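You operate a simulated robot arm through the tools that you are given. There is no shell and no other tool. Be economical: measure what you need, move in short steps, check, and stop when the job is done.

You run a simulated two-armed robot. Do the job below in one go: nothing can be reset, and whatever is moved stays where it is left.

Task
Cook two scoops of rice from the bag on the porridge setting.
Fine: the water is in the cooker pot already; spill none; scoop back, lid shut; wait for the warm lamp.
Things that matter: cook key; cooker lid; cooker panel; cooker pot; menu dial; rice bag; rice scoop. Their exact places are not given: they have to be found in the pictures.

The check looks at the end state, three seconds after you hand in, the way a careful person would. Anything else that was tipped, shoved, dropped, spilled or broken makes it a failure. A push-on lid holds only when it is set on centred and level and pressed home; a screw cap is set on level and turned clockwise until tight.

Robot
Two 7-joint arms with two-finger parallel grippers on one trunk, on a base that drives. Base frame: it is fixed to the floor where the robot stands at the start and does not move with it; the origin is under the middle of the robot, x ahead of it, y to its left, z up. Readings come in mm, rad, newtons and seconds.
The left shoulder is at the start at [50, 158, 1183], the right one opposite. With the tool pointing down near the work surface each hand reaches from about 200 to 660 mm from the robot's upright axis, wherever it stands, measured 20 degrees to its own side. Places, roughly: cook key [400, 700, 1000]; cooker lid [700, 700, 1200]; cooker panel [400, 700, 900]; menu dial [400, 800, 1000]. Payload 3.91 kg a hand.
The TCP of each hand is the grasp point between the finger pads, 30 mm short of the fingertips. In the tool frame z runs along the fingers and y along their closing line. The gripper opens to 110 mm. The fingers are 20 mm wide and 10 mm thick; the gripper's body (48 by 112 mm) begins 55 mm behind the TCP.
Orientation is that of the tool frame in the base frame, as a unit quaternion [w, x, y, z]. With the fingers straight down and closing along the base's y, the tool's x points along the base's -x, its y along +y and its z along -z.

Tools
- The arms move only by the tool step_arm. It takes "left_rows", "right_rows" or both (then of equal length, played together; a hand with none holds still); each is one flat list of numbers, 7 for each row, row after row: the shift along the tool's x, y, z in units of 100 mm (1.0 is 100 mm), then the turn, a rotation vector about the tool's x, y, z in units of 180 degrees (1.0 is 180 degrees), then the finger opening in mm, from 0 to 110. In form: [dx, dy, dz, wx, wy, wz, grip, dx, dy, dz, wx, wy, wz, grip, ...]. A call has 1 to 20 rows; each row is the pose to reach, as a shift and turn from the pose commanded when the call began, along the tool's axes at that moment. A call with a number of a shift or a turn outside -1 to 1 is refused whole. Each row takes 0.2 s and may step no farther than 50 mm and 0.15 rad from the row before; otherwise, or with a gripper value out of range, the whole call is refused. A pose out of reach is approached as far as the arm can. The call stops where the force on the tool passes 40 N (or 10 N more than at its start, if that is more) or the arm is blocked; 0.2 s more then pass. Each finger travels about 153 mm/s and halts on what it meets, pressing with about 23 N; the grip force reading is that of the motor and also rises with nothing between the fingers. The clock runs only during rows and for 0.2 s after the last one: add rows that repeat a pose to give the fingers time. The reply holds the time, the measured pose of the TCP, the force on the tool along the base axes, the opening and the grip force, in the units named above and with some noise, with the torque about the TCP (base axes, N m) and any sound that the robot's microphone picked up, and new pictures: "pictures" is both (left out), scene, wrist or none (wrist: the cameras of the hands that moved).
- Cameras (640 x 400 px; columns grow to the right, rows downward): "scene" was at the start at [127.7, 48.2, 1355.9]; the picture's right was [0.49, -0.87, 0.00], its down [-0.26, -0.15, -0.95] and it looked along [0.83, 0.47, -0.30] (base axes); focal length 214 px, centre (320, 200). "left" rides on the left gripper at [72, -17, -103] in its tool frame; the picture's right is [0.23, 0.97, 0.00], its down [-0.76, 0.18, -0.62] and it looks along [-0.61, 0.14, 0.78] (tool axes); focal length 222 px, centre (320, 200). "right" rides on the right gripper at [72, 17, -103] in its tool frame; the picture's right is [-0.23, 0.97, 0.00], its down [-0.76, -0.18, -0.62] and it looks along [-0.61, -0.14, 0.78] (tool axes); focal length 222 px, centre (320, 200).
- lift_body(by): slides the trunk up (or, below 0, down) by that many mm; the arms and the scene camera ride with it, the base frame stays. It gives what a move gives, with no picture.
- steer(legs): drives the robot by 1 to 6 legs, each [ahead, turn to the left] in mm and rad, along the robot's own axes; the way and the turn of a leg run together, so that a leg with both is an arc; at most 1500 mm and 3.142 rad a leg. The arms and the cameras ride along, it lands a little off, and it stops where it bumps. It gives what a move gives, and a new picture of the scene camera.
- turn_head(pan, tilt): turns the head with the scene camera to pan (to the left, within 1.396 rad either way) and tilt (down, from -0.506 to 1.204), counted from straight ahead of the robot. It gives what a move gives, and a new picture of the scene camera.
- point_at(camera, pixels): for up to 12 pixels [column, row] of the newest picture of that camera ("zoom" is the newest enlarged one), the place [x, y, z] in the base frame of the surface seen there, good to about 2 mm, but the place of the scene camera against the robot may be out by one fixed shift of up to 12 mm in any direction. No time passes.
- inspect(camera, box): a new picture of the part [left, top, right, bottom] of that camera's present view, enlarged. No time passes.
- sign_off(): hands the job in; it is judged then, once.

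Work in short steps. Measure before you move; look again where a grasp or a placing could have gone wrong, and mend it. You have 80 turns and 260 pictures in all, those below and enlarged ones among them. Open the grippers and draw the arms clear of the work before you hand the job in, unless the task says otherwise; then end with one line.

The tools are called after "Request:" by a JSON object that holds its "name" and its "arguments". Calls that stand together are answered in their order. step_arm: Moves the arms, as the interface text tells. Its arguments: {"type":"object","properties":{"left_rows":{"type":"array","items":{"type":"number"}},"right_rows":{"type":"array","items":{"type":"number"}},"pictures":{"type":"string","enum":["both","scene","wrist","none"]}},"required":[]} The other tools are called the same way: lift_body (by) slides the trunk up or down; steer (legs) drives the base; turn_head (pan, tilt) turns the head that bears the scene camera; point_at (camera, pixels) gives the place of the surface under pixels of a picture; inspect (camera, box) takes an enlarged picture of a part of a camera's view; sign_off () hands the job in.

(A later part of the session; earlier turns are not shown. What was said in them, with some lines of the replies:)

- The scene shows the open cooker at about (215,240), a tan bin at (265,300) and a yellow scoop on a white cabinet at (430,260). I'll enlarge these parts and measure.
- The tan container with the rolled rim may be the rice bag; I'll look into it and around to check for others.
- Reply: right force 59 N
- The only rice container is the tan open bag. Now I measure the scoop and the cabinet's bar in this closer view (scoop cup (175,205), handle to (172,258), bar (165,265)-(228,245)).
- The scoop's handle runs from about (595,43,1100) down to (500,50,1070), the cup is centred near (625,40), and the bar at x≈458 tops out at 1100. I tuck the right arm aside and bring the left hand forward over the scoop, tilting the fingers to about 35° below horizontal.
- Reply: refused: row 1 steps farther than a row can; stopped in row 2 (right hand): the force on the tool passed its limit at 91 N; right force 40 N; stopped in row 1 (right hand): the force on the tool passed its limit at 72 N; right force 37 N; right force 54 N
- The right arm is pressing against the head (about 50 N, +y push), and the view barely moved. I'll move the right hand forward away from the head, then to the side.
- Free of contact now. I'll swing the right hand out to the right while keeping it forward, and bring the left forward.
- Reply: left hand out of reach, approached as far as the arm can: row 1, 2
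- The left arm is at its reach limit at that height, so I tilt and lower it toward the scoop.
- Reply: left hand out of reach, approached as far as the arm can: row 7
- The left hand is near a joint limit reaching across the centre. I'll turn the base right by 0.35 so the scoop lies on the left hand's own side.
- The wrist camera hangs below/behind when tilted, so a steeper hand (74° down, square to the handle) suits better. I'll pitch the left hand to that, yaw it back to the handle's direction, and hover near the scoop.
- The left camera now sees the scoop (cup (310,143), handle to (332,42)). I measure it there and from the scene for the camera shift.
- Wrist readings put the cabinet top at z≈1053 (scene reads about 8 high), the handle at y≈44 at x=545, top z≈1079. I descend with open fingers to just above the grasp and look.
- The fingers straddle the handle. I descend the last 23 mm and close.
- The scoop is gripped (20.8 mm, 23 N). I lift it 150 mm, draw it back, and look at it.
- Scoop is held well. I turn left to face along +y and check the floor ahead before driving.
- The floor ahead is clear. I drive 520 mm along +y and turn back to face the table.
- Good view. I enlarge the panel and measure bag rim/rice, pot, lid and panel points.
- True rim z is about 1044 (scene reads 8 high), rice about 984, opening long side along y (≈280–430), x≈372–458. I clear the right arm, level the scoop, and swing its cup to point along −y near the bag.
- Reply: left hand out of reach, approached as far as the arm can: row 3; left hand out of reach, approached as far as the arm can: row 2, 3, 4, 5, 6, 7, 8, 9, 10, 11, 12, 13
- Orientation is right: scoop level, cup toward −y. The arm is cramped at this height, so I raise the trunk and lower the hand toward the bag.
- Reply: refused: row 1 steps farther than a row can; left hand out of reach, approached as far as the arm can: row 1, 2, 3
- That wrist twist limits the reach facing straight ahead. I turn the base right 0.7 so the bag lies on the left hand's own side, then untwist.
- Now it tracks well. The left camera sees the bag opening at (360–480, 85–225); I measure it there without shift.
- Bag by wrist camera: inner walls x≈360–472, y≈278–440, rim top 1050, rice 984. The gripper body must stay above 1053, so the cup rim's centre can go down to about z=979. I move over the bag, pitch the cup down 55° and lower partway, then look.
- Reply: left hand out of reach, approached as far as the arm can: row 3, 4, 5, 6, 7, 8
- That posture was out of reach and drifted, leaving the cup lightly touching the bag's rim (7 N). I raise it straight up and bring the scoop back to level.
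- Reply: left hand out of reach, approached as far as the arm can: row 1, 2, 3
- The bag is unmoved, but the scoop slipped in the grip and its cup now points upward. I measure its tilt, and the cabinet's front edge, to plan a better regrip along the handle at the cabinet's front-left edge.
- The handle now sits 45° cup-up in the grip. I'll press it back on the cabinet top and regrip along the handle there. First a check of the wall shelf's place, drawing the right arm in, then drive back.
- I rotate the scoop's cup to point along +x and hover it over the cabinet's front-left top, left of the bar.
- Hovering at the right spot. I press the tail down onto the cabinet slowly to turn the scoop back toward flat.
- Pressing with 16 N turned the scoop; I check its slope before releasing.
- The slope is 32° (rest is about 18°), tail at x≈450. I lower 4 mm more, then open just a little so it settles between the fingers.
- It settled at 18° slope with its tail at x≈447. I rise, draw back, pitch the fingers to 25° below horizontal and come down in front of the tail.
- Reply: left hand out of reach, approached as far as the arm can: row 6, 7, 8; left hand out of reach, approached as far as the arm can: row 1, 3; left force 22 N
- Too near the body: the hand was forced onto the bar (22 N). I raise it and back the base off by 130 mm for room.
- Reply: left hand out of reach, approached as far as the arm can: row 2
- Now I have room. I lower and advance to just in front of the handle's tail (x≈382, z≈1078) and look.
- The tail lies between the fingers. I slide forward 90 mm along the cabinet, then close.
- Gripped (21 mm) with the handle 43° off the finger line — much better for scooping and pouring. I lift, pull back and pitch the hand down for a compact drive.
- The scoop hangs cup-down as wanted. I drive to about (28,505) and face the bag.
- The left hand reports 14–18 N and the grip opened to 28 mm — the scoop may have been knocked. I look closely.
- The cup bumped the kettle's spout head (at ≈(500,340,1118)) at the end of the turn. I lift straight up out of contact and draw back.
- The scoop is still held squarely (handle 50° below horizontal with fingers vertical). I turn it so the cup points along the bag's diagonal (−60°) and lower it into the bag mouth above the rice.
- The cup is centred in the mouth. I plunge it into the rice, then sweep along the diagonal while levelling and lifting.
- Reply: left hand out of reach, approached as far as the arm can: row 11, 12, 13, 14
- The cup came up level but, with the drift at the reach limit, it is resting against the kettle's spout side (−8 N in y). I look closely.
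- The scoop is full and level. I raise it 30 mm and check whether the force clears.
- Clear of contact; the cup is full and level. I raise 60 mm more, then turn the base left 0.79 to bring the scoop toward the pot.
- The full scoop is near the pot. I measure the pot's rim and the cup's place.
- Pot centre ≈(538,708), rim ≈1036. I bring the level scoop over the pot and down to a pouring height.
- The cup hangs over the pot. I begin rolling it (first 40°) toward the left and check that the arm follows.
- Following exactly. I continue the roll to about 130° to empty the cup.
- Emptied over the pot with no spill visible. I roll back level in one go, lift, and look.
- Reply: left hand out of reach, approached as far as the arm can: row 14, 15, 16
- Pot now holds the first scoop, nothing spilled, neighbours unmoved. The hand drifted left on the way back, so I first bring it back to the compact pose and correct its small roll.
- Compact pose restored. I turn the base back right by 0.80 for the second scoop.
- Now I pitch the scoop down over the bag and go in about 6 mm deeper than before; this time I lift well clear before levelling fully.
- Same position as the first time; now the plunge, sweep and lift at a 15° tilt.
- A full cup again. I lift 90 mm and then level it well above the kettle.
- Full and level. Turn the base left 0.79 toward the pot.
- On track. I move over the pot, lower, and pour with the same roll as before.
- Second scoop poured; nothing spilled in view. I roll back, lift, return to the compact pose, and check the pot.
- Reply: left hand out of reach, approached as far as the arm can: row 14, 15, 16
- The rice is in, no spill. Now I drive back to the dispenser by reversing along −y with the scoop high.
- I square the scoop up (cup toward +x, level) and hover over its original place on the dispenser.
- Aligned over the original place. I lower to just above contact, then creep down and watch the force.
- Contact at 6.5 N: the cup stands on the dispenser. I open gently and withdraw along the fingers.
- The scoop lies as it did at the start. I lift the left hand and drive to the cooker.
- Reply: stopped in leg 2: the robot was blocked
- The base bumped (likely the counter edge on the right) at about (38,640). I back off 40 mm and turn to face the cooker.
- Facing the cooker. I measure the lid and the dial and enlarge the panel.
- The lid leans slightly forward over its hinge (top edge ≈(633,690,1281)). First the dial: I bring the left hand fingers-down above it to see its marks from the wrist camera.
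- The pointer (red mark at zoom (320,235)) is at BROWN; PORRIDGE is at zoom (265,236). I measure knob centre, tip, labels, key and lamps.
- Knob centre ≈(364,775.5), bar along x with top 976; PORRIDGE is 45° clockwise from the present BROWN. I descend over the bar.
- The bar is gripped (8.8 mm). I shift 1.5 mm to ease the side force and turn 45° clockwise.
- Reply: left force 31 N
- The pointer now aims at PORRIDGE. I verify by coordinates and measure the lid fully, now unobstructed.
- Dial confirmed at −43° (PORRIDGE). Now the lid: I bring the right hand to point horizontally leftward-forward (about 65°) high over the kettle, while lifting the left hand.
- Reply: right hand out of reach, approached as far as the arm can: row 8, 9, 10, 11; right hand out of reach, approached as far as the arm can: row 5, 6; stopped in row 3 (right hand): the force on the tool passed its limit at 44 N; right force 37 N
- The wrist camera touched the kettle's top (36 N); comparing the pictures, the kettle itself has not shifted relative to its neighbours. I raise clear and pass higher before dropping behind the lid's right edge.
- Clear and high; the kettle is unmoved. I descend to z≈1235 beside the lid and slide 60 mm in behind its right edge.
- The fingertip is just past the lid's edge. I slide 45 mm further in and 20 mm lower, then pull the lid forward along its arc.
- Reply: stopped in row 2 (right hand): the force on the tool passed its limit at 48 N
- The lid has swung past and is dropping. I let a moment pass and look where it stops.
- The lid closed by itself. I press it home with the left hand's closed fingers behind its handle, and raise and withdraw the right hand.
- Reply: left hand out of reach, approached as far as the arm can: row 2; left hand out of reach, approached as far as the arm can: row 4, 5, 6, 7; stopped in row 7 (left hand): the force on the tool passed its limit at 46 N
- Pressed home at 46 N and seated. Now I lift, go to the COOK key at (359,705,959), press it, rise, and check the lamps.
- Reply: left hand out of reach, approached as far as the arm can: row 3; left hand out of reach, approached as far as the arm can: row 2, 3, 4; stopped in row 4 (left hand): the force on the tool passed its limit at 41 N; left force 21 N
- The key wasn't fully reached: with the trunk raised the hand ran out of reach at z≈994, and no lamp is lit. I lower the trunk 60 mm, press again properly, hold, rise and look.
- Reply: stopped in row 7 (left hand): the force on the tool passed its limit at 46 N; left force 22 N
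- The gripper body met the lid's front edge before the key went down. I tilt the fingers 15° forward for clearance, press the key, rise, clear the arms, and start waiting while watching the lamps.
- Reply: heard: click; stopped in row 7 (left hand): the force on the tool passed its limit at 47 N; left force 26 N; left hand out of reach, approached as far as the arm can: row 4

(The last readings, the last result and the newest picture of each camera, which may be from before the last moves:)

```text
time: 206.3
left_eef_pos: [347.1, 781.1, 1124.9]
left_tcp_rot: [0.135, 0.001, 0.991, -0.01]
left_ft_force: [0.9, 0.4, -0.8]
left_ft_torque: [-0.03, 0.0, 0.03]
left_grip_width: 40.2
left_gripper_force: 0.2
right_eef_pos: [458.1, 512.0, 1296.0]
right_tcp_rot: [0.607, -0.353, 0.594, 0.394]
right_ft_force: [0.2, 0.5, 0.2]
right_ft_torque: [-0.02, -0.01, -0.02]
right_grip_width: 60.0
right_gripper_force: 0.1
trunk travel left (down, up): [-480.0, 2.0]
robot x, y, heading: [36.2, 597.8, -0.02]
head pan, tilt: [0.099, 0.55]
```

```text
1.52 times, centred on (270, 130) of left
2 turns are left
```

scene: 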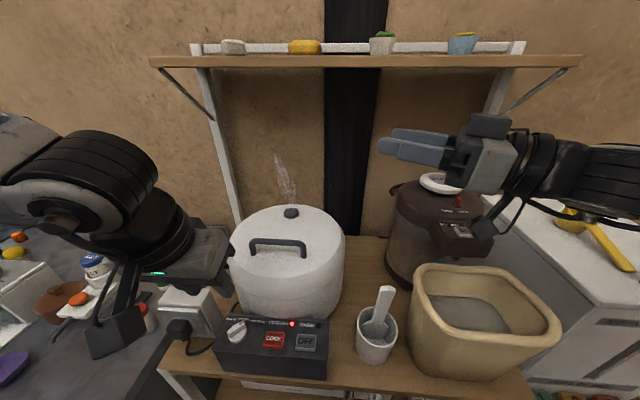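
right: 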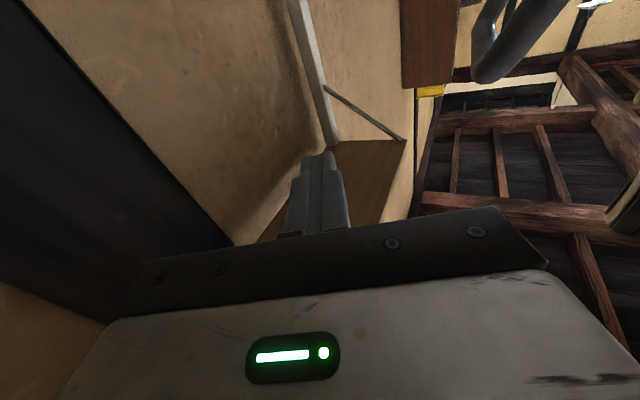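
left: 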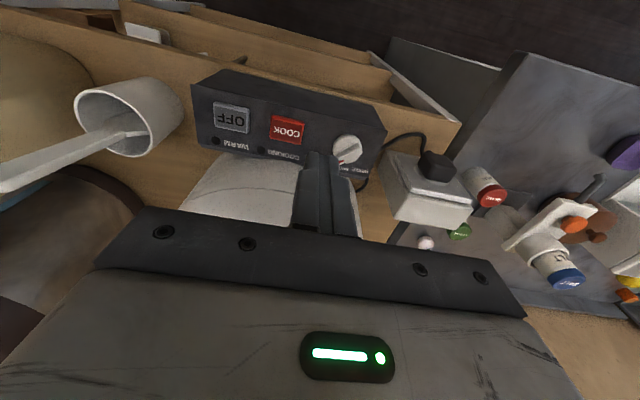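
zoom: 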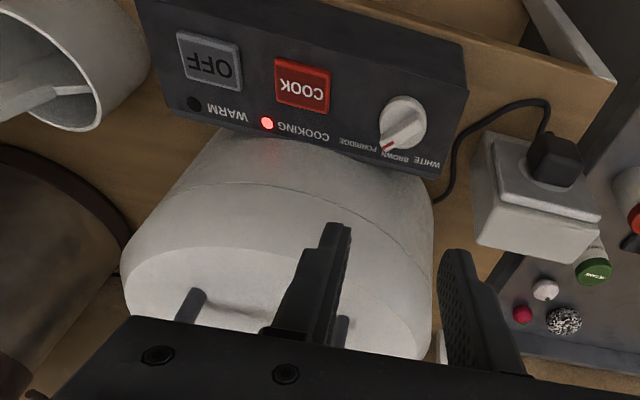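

COOKING is lit after the click, on PORRIDGE, with the lid shut. I raise the left hand clear and wait, checking the lamp at the end.

Request:
{"name": "step_arm", "arguments": {"left_rows": [0, 0, -0.3, 0, 0, 0, 40, 0, 0, -0.6, 0, 0, 0, 40, 0, 0, -0.6, 0, 0, 0, 40, 0, 0, -0.6, 0, 0, 0, 40, 0, 0, -0.6, 0, 0, 0, 40, 0, 0, -0.6, 0, 0, 0, 40, 0, 0, -0.6, 0, 0, 0, 40, 0, 0, -0.6, 0, 0, 0, 40, 0, 0, -0.6, 0, 0, 0, 40, 0, 0, -0.6, 0, 0, 0, 40, 0, 0, -0.6, 0, 0, 0, 40, 0, 0, -0.6, 0, 0, 0, 40, 0, 0, -0.6, 0, 0, 0, 40, 0, 0, -0.6, 0, 0, 0, 40, 0, 0, -0.6, 0, 0, 0, 40, 0, 0, -0.6, 0, 0, 0, 40, 0, 0, -0.6, 0, 0, 0, 40, 0, 0, -0.6, 0, 0, 0, 40, 0, 0, -0.6, 0, 0, 0, 40, 0, 0, -0.6, 0, 0, 0, 40], "pictures": "none"}}

Request:
{"name": "step_arm", "arguments": {"right_rows": [0, 0, 0, 0, 0, 0, 60, 0, 0, 0, 0, 0, 0, 60, 0, 0, 0, 0, 0, 0, 60, 0, 0, 0, 0, 0, 0, 60, 0, 0, 0, 0, 0, 0, 60, 0, 0, 0, 0, 0, 0, 60, 0, 0, 0, 0, 0, 0, 60, 0, 0, 0, 0, 0, 0, 60, 0, 0, 0, 0, 0, 0, 60, 0, 0, 0, 0, 0, 0, 60, 0, 0, 0, 0, 0, 0, 60, 0, 0, 0, 0, 0, 0, 60, 0, 0, 0, 0, 0, 0, 60, 0, 0, 0, 0, 0, 0, 60, 0, 0, 0, 0, 0, 0, 60, 0, 0, 0, 0, 0, 0, 60, 0, 0, 0, 0, 0, 0, 60, 0, 0, 0, 0, 0, 0, 60, 0, 0, 0, 0, 0, 0, 60, 0, 0, 0, 0, 0, 0, 60], "pictures": "none"}}

Request:
{"name": "step_arm", "arguments": {"right_rows": [0, 0, 0, 0, 0, 0, 60, 0, 0, 0, 0, 0, 0, 60, 0, 0, 0, 0, 0, 0, 60, 0, 0, 0, 0, 0, 0, 60, 0, 0, 0, 0, 0, 0, 60, 0, 0, 0, 0, 0, 0, 60, 0, 0, 0, 0, 0, 0, 60, 0, 0, 0, 0, 0, 0, 60, 0, 0, 0, 0, 0, 0, 60, 0, 0, 0, 0, 0, 0, 60, 0, 0, 0, 0, 0, 0, 60, 0, 0, 0, 0, 0, 0, 60, 0, 0, 0, 0, 0, 0, 60, 0, 0, 0, 0, 0, 0, 60, 0, 0, 0, 0, 0, 0, 60, 0, 0, 0, 0, 0, 0, 60, 0, 0, 0, 0, 0, 0, 60, 0, 0, 0, 0, 0, 0, 60, 0, 0, 0, 0, 0, 0, 60, 0, 0, 0, 0, 0, 0, 60], "pictures": "none"}}

Request:
{"name": "step_arm", "arguments": {"right_rows": [0, 0, 0, 0, 0, 0, 60, 0, 0, 0, 0, 0, 0, 60, 0, 0, 0, 0, 0, 0, 60, 0, 0, 0, 0, 0, 0, 60, 0, 0, 0, 0, 0, 0, 60, 0, 0, 0, 0, 0, 0, 60, 0, 0, 0, 0, 0, 0, 60, 0, 0, 0, 0, 0, 0, 60, 0, 0, 0, 0, 0, 0, 60, 0, 0, 0, 0, 0, 0, 60, 0, 0, 0, 0, 0, 0, 60, 0, 0, 0, 0, 0, 0, 60, 0, 0, 0, 0, 0, 0, 60, 0, 0, 0, 0, 0, 0, 60, 0, 0, 0, 0, 0, 0, 60, 0, 0, 0, 0, 0, 0, 60, 0, 0, 0, 0, 0, 0, 60, 0, 0, 0, 0, 0, 0, 60, 0, 0, 0, 0, 0, 0, 60, 0, 0, 0, 0, 0, 0, 60], "pictures": "none"}}

Request:
{"name": "step_arm", "arguments": {"right_rows": [0, 0, 0, 0, 0, 0, 60, 0, 0, 0, 0, 0, 0, 60, 0, 0, 0, 0, 0, 0, 60, 0, 0, 0, 0, 0, 0, 60, 0, 0, 0, 0, 0, 0, 60, 0, 0, 0, 0, 0, 0, 60, 0, 0, 0, 0, 0, 0, 60, 0, 0, 0, 0, 0, 0, 60, 0, 0, 0, 0, 0, 0, 60, 0, 0, 0, 0, 0, 0, 60, 0, 0, 0, 0, 0, 0, 60, 0, 0, 0, 0, 0, 0, 60, 0, 0, 0, 0, 0, 0, 60, 0, 0, 0, 0, 0, 0, 60, 0, 0, 0, 0, 0, 0, 60, 0, 0, 0, 0, 0, 0, 60, 0, 0, 0, 0, 0, 0, 60, 0, 0, 0, 0, 0, 0, 60, 0, 0, 0, 0, 0, 0, 60, 0, 0, 0, 0, 0, 0, 60], "pictures": "none"}}

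Request:
{"name": "step_arm", "arguments": {"right_rows": [0, 0, 0, 0, 0, 0, 60, 0, 0, 0, 0, 0, 0, 60, 0, 0, 0, 0, 0, 0, 60, 0, 0, 0, 0, 0, 0, 60, 0, 0, 0, 0, 0, 0, 60, 0, 0, 0, 0, 0, 0, 60, 0, 0, 0, 0, 0, 0, 60, 0, 0, 0, 0, 0, 0, 60, 0, 0, 0, 0, 0, 0, 60, 0, 0, 0, 0, 0, 0, 60, 0, 0, 0, 0, 0, 0, 60, 0, 0, 0, 0, 0, 0, 60, 0, 0, 0, 0, 0, 0, 60, 0, 0, 0, 0, 0, 0, 60, 0, 0, 0, 0, 0, 0, 60, 0, 0, 0, 0, 0, 0, 60, 0, 0, 0, 0, 0, 0, 60, 0, 0, 0, 0, 0, 0, 60, 0, 0, 0, 0, 0, 0, 60, 0, 0, 0, 0, 0, 0, 60], "pictures": "none"}}

Request:
{"name": "inspect", "arguments": {"camera": "scene", "box": [200, 300, 350, 390]}}

Request:
{"name": "step_arm", "arguments": {"right_rows": [0, 0, 0, 0, 0, 0, 60, 0, 0, 0, 0, 0, 0, 60, 0, 0, 0, 0, 0, 0, 60, 0, 0, 0, 0, 0, 0, 60, 0, 0, 0, 0, 0, 0, 60, 0, 0, 0, 0, 0, 0, 60, 0, 0, 0, 0, 0, 0, 60, 0, 0, 0, 0, 0, 0, 60, 0, 0, 0, 0, 0, 0, 60, 0, 0, 0, 0, 0, 0, 60, 0, 0, 0, 0, 0, 0, 60, 0, 0, 0, 0, 0, 0, 60, 0, 0, 0, 0, 0, 0, 60, 0, 0, 0, 0, 0, 0, 60, 0, 0, 0, 0, 0, 0, 60, 0, 0, 0, 0, 0, 0, 60, 0, 0, 0, 0, 0, 0, 60, 0, 0, 0, 0, 0, 0, 60, 0, 0, 0, 0, 0, 0, 60, 0, 0, 0, 0, 0, 0, 60], "pictures": "none"}}

Request:
{"name": "step_arm", "arguments": {"right_rows": [0, 0, 0, 0, 0, 0, 60, 0, 0, 0, 0, 0, 0, 60, 0, 0, 0, 0, 0, 0, 60, 0, 0, 0, 0, 0, 0, 60, 0, 0, 0, 0, 0, 0, 60, 0, 0, 0, 0, 0, 0, 60, 0, 0, 0, 0, 0, 0, 60, 0, 0, 0, 0, 0, 0, 60, 0, 0, 0, 0, 0, 0, 60, 0, 0, 0, 0, 0, 0, 60, 0, 0, 0, 0, 0, 0, 60, 0, 0, 0, 0, 0, 0, 60, 0, 0, 0, 0, 0, 0, 60, 0, 0, 0, 0, 0, 0, 60, 0, 0, 0, 0, 0, 0, 60, 0, 0, 0, 0, 0, 0, 60, 0, 0, 0, 0, 0, 0, 60, 0, 0, 0, 0, 0, 0, 60, 0, 0, 0, 0, 0, 0, 60, 0, 0, 0, 0, 0, 0, 60], "pictures": "none"}}

Request:
{"name": "step_arm", "arguments": {"right_rows": [0, 0, 0, 0, 0, 0, 60, 0, 0, 0, 0, 0, 0, 60, 0, 0, 0, 0, 0, 0, 60, 0, 0, 0, 0, 0, 0, 60, 0, 0, 0, 0, 0, 0, 60, 0, 0, 0, 0, 0, 0, 60, 0, 0, 0, 0, 0, 0, 60, 0, 0, 0, 0, 0, 0, 60, 0, 0, 0, 0, 0, 0, 60, 0, 0, 0, 0, 0, 0, 60, 0, 0, 0, 0, 0, 0, 60, 0, 0, 0, 0, 0, 0, 60, 0, 0, 0, 0, 0, 0, 60, 0, 0, 0, 0, 0, 0, 60, 0, 0, 0, 0, 0, 0, 60, 0, 0, 0, 0, 0, 0, 60, 0, 0, 0, 0, 0, 0, 60, 0, 0, 0, 0, 0, 0, 60, 0, 0, 0, 0, 0, 0, 60, 0, 0, 0, 0, 0, 0, 60], "pictures": "none"}}

Request:
{"name": "step_arm", "arguments": {"right_rows": [0, 0, 0, 0, 0, 0, 60, 0, 0, 0, 0, 0, 0, 60, 0, 0, 0, 0, 0, 0, 60, 0, 0, 0, 0, 0, 0, 60, 0, 0, 0, 0, 0, 0, 60, 0, 0, 0, 0, 0, 0, 60, 0, 0, 0, 0, 0, 0, 60, 0, 0, 0, 0, 0, 0, 60, 0, 0, 0, 0, 0, 0, 60, 0, 0, 0, 0, 0, 0, 60, 0, 0, 0, 0, 0, 0, 60, 0, 0, 0, 0, 0, 0, 60, 0, 0, 0, 0, 0, 0, 60, 0, 0, 0, 0, 0, 0, 60, 0, 0, 0, 0, 0, 0, 60, 0, 0, 0, 0, 0, 0, 60, 0, 0, 0, 0, 0, 0, 60, 0, 0, 0, 0, 0, 0, 60, 0, 0, 0, 0, 0, 0, 60, 0, 0, 0, 0, 0, 0, 60], "pictures": "none"}}

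```text
time: 210.5
left_eef_pos: [332.7, 781.5, 1182.4]
left_tcp_rot: [0.134, 0.001, 0.991, -0.011]
left_ft_force: [0.3, 0.2, 0.2]
left_ft_torque: [0.0, 0.02, -0.04]
left_grip_width: 40.0
left_gripper_force: 0.0
right_eef_pos: [458.1, 510.2, 1295.1]
right_tcp_rot: [0.607, -0.353, 0.594, 0.394]
right_ft_force: [-0.4, -0.4, 0.4]
right_ft_torque: [0.01, -0.05, 0.0]
right_grip_width: 60.1
right_gripper_force: 0.0
trunk travel left (down, up): [-480.0, 2.0]
robot x, y, heading: [37.0, 601.8, -0.024]
head pan, tilt: [0.099, 0.55]
```

```text
time: 214.7
left_eef_pos: [332.0, 782.3, 1182.6]
left_tcp_rot: [0.135, 0.001, 0.991, -0.011]
left_ft_force: [0.9, 0.2, 0.8]
left_ft_torque: [-0.02, 0.04, -0.01]
left_grip_width: 40.1
left_gripper_force: 0.0
right_eef_pos: [457.0, 511.7, 1295.1]
right_tcp_rot: [0.607, -0.353, 0.594, 0.394]
right_ft_force: [-0.6, 0.4, 0.2]
right_ft_torque: [0.0, -0.03, -0.01]
right_grip_width: 59.9
right_gripper_force: 0.0
trunk travel left (down, up): [-480.0, 2.0]
robot x, y, heading: [36.0, 599.8, -0.025]
head pan, tilt: [0.099, 0.55]
```

```text
time: 218.9
left_eef_pos: [332.8, 782.2, 1181.5]
left_tcp_rot: [0.135, 0.002, 0.991, -0.011]
left_ft_force: [1.0, -0.8, -0.3]
left_ft_torque: [-0.04, 0.01, -0.03]
left_grip_width: 39.9
left_gripper_force: 0.0
right_eef_pos: [457.6, 510.9, 1295.6]
right_tcp_rot: [0.607, -0.352, 0.593, 0.394]
right_ft_force: [-0.3, 0.1, -0.2]
right_ft_torque: [0.0, 0.0, -0.01]
right_grip_width: 60.0
right_gripper_force: 0.0
trunk travel left (down, up): [-480.0, 2.0]
robot x, y, heading: [32.5, 602.7, -0.021]
head pan, tilt: [0.099, 0.55]
```

```text
time: 223.1
left_eef_pos: [332.2, 781.8, 1182.4]
left_tcp_rot: [0.135, 0.002, 0.991, -0.011]
left_ft_force: [0.4, 0.2, 0.4]
left_ft_torque: [-0.01, 0.0, -0.04]
left_grip_width: 40.4
left_gripper_force: 0.0
right_eef_pos: [458.0, 511.3, 1294.8]
right_tcp_rot: [0.606, -0.353, 0.594, 0.394]
right_ft_force: [-0.2, 0.3, 0.3]
right_ft_torque: [0.0, 0.01, 0.0]
right_grip_width: 59.9
right_gripper_force: 0.0
trunk travel left (down, up): [-480.0, 2.0]
robot x, y, heading: [35.1, 598.6, -0.027]
head pan, tilt: [0.099, 0.55]
```

```text
time: 227.3
left_eef_pos: [331.3, 782.4, 1182.6]
left_tcp_rot: [0.135, 0.001, 0.991, -0.011]
left_ft_force: [0.1, 0.3, 1.1]
left_ft_torque: [-0.03, 0.03, -0.03]
left_grip_width: 40.2
left_gripper_force: 0.0
right_eef_pos: [457.8, 511.9, 1296.8]
right_tcp_rot: [0.607, -0.352, 0.594, 0.394]
right_ft_force: [0.3, 0.8, 0.4]
right_ft_torque: [0.0, -0.01, 0.02]
right_grip_width: 60.2
right_gripper_force: 0.0
trunk travel left (down, up): [-480.0, 2.0]
robot x, y, heading: [36.3, 599.8, -0.021]
head pan, tilt: [0.099, 0.55]
```

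```text
time: 231.5
left_eef_pos: [333.1, 782.3, 1182.6]
left_tcp_rot: [0.135, 0.002, 0.991, -0.01]
left_ft_force: [-0.6, 0.2, -0.1]
left_ft_torque: [0.01, -0.02, -0.01]
left_grip_width: 40.1
left_gripper_force: 0.1
right_eef_pos: [457.6, 511.8, 1297.2]
right_tcp_rot: [0.607, -0.352, 0.593, 0.395]
right_ft_force: [-0.2, -0.2, -0.1]
right_ft_torque: [0.02, -0.01, 0.01]
right_grip_width: 60.0
right_gripper_force: 0.1
trunk travel left (down, up): [-480.0, 2.0]
robot x, y, heading: [38.0, 599.1, -0.025]
head pan, tilt: [0.099, 0.55]
```

```text
4.27 times, centred on (275, 345) of scene
```

zoom: 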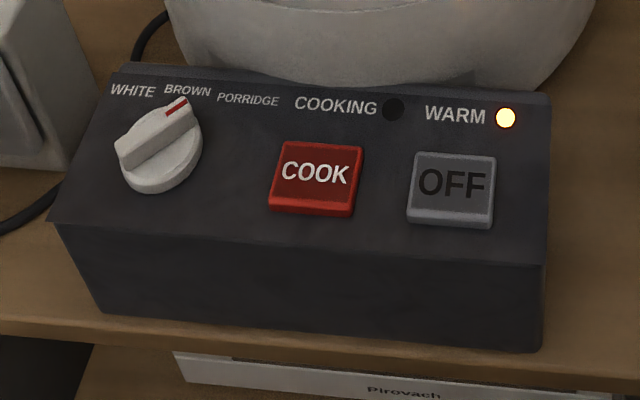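

```text
time: 235.7
left_eef_pos: [332.9, 781.8, 1181.8]
left_tcp_rot: [0.135, 0.001, 0.991, -0.01]
left_ft_force: [-0.1, -0.2, 0.1]
left_ft_torque: [-0.02, 0.0, -0.01]
left_grip_width: 40.0
left_gripper_force: 0.0
right_eef_pos: [458.2, 511.3, 1295.5]
right_tcp_rot: [0.607, -0.352, 0.594, 0.394]
right_ft_force: [-1.0, -0.1, -0.5]
right_ft_torque: [0.01, -0.01, -0.01]
right_grip_width: 60.0
right_gripper_force: 0.1
trunk travel left (down, up): [-480.0, 2.0]
robot x, y, heading: [36.1, 603.9, -0.021]
head pan, tilt: [0.099, 0.55]
```

```text
time: 239.9
left_eef_pos: [333.3, 782.1, 1181.5]
left_tcp_rot: [0.135, 0.002, 0.991, -0.01]
left_ft_force: [0.0, -0.2, 0.6]
left_ft_torque: [-0.02, -0.02, 0.02]
left_grip_width: 40.0
left_gripper_force: 0.1
right_eef_pos: [457.5, 511.2, 1296.7]
right_tcp_rot: [0.607, -0.352, 0.594, 0.394]
right_ft_force: [0.7, 0.1, 0.1]
right_ft_torque: [0.0, -0.02, 0.01]
right_grip_width: 60.1
right_gripper_force: 0.1
trunk travel left (down, up): [-480.0, 2.0]
robot x, y, heading: [36.3, 600.2, -0.023]
head pan, tilt: [0.099, 0.55]
```

```text
time: 244.1
left_eef_pos: [331.5, 781.0, 1182.4]
left_tcp_rot: [0.135, 0.001, 0.991, -0.011]
left_ft_force: [-0.8, -0.6, -0.1]
left_ft_torque: [0.0, 0.01, 0.03]
left_grip_width: 40.0
left_gripper_force: 0.0
right_eef_pos: [456.7, 511.6, 1296.0]
right_tcp_rot: [0.606, -0.355, 0.593, 0.395]
right_ft_force: [-0.8, 0.8, -0.3]
right_ft_torque: [-0.02, 0.03, 0.0]
right_grip_width: 60.1
right_gripper_force: 0.1
trunk travel left (down, up): [-480.0, 2.0]
robot x, y, heading: [35.0, 599.4, -0.025]
head pan, tilt: [0.099, 0.55]
```

```text
time: 248.3
left_eef_pos: [332.1, 783.7, 1182.7]
left_tcp_rot: [0.134, 0.002, 0.991, -0.011]
left_ft_force: [0.7, -1.1, -0.4]
left_ft_torque: [0.0, -0.02, -0.01]
left_grip_width: 39.7
left_gripper_force: 0.1
right_eef_pos: [458.0, 511.4, 1296.2]
right_tcp_rot: [0.607, -0.353, 0.594, 0.394]
right_ft_force: [0.2, -0.1, -0.5]
right_ft_torque: [-0.02, 0.01, 0.0]
right_grip_width: 59.8
right_gripper_force: 0.0
trunk travel left (down, up): [-480.0, 2.0]
robot x, y, heading: [36.5, 597.3, -0.024]
head pan, tilt: [0.099, 0.55]
```

Request:
{"name": "step_arm", "arguments": {"right_rows": [0, 0, 0, 0, 0, 0, 60, 0, 0, 0, 0, 0, 0, 60, 0, 0, 0, 0, 0, 0, 60, 0, 0, 0, 0, 0, 0, 60, 0, 0, 0, 0, 0, 0, 60, 0, 0, 0, 0, 0, 0, 60, 0, 0, 0, 0, 0, 0, 60, 0, 0, 0, 0, 0, 0, 60, 0, 0, 0, 0, 0, 0, 60, 0, 0, 0, 0, 0, 0, 60, 0, 0, 0, 0, 0, 0, 60, 0, 0, 0, 0, 0, 0, 60, 0, 0, 0, 0, 0, 0, 60, 0, 0, 0, 0, 0, 0, 60, 0, 0, 0, 0, 0, 0, 60, 0, 0, 0, 0, 0, 0, 60, 0, 0, 0, 0, 0, 0, 60, 0, 0, 0, 0, 0, 0, 60, 0, 0, 0, 0, 0, 0, 60, 0, 0, 0, 0, 0, 0, 60], "pictures": "none"}}

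Request:
{"name": "step_arm", "arguments": {"right_rows": [0, 0, 0, 0, 0, 0, 60, 0, 0, 0, 0, 0, 0, 60, 0, 0, 0, 0, 0, 0, 60, 0, 0, 0, 0, 0, 0, 60, 0, 0, 0, 0, 0, 0, 60, 0, 0, 0, 0, 0, 0, 60, 0, 0, 0, 0, 0, 0, 60, 0, 0, 0, 0, 0, 0, 60, 0, 0, 0, 0, 0, 0, 60, 0, 0, 0, 0, 0, 0, 60, 0, 0, 0, 0, 0, 0, 60, 0, 0, 0, 0, 0, 0, 60, 0, 0, 0, 0, 0, 0, 60, 0, 0, 0, 0, 0, 0, 60, 0, 0, 0, 0, 0, 0, 60, 0, 0, 0, 0, 0, 0, 60, 0, 0, 0, 0, 0, 0, 60, 0, 0, 0, 0, 0, 0, 60, 0, 0, 0, 0, 0, 0, 60, 0, 0, 0, 0, 0, 0, 60], "pictures": "scene"}}

Request:
{"name": "inspect", "arguments": {"camera": "scene", "box": [200, 300, 350, 390]}}

```text
time: 252.5
left_eef_pos: [332.6, 781.3, 1182.4]
left_tcp_rot: [0.135, 0.001, 0.991, -0.011]
left_ft_force: [-0.8, 0.3, -0.4]
left_ft_torque: [-0.03, 0.01, 0.03]
left_grip_width: 40.0
left_gripper_force: 0.0
right_eef_pos: [458.5, 511.3, 1295.9]
right_tcp_rot: [0.606, -0.353, 0.594, 0.394]
right_ft_force: [0.3, 0.0, 0.3]
right_ft_torque: [0.0, 0.03, 0.0]
right_grip_width: 60.1
right_gripper_force: 0.1
trunk travel left (down, up): [-480.0, 2.0]
robot x, y, heading: [32.0, 601.2, -0.02]
head pan, tilt: [0.099, 0.55]
```

```text
time: 256.7
left_eef_pos: [332.4, 781.8, 1183.0]
left_tcp_rot: [0.135, 0.001, 0.991, -0.011]
left_ft_force: [0.1, 0.8, 0.4]
left_ft_torque: [0.03, 0.05, 0.01]
left_grip_width: 39.8
left_gripper_force: 0.0
right_eef_pos: [458.3, 511.6, 1296.8]
right_tcp_rot: [0.607, -0.353, 0.594, 0.394]
right_ft_force: [0.7, 0.3, 1.0]
right_ft_torque: [-0.03, -0.05, 0.01]
right_grip_width: 60.1
right_gripper_force: 0.2
trunk travel left (down, up): [-480.0, 2.0]
robot x, y, heading: [35.1, 600.7, -0.023]
head pan, tilt: [0.099, 0.55]
```

scene: 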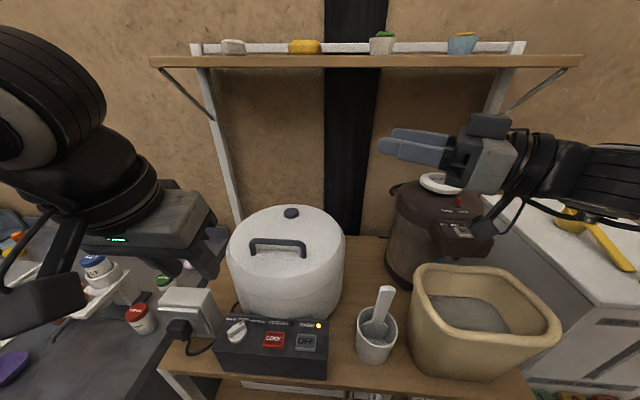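

```text
4.27 times, centred on (275, 345) of scene
1 turns are left
```

zoom: 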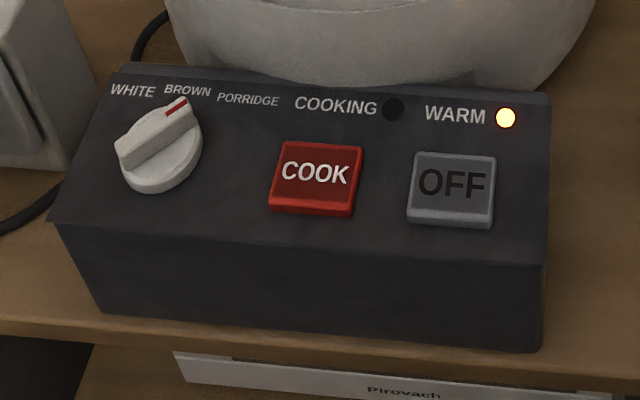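

The WARM lamp is lit, the lid is shut, the scoop is back and both hands are open and clear, so I hand in.

Request:
{"name": "sign_off", "arguments": {}}

```text
The job is handed in.
```

I cooked two scoops of rice from the bag on PORRIDGE and handed in with the warm lamp lit, the lid shut and pressed home, the scoop back on the dispenser and no spill seen. Along the way the robot lightly bumped the bag rim, the kettle and the cabinet bar; in the pictures nothing looked moved.
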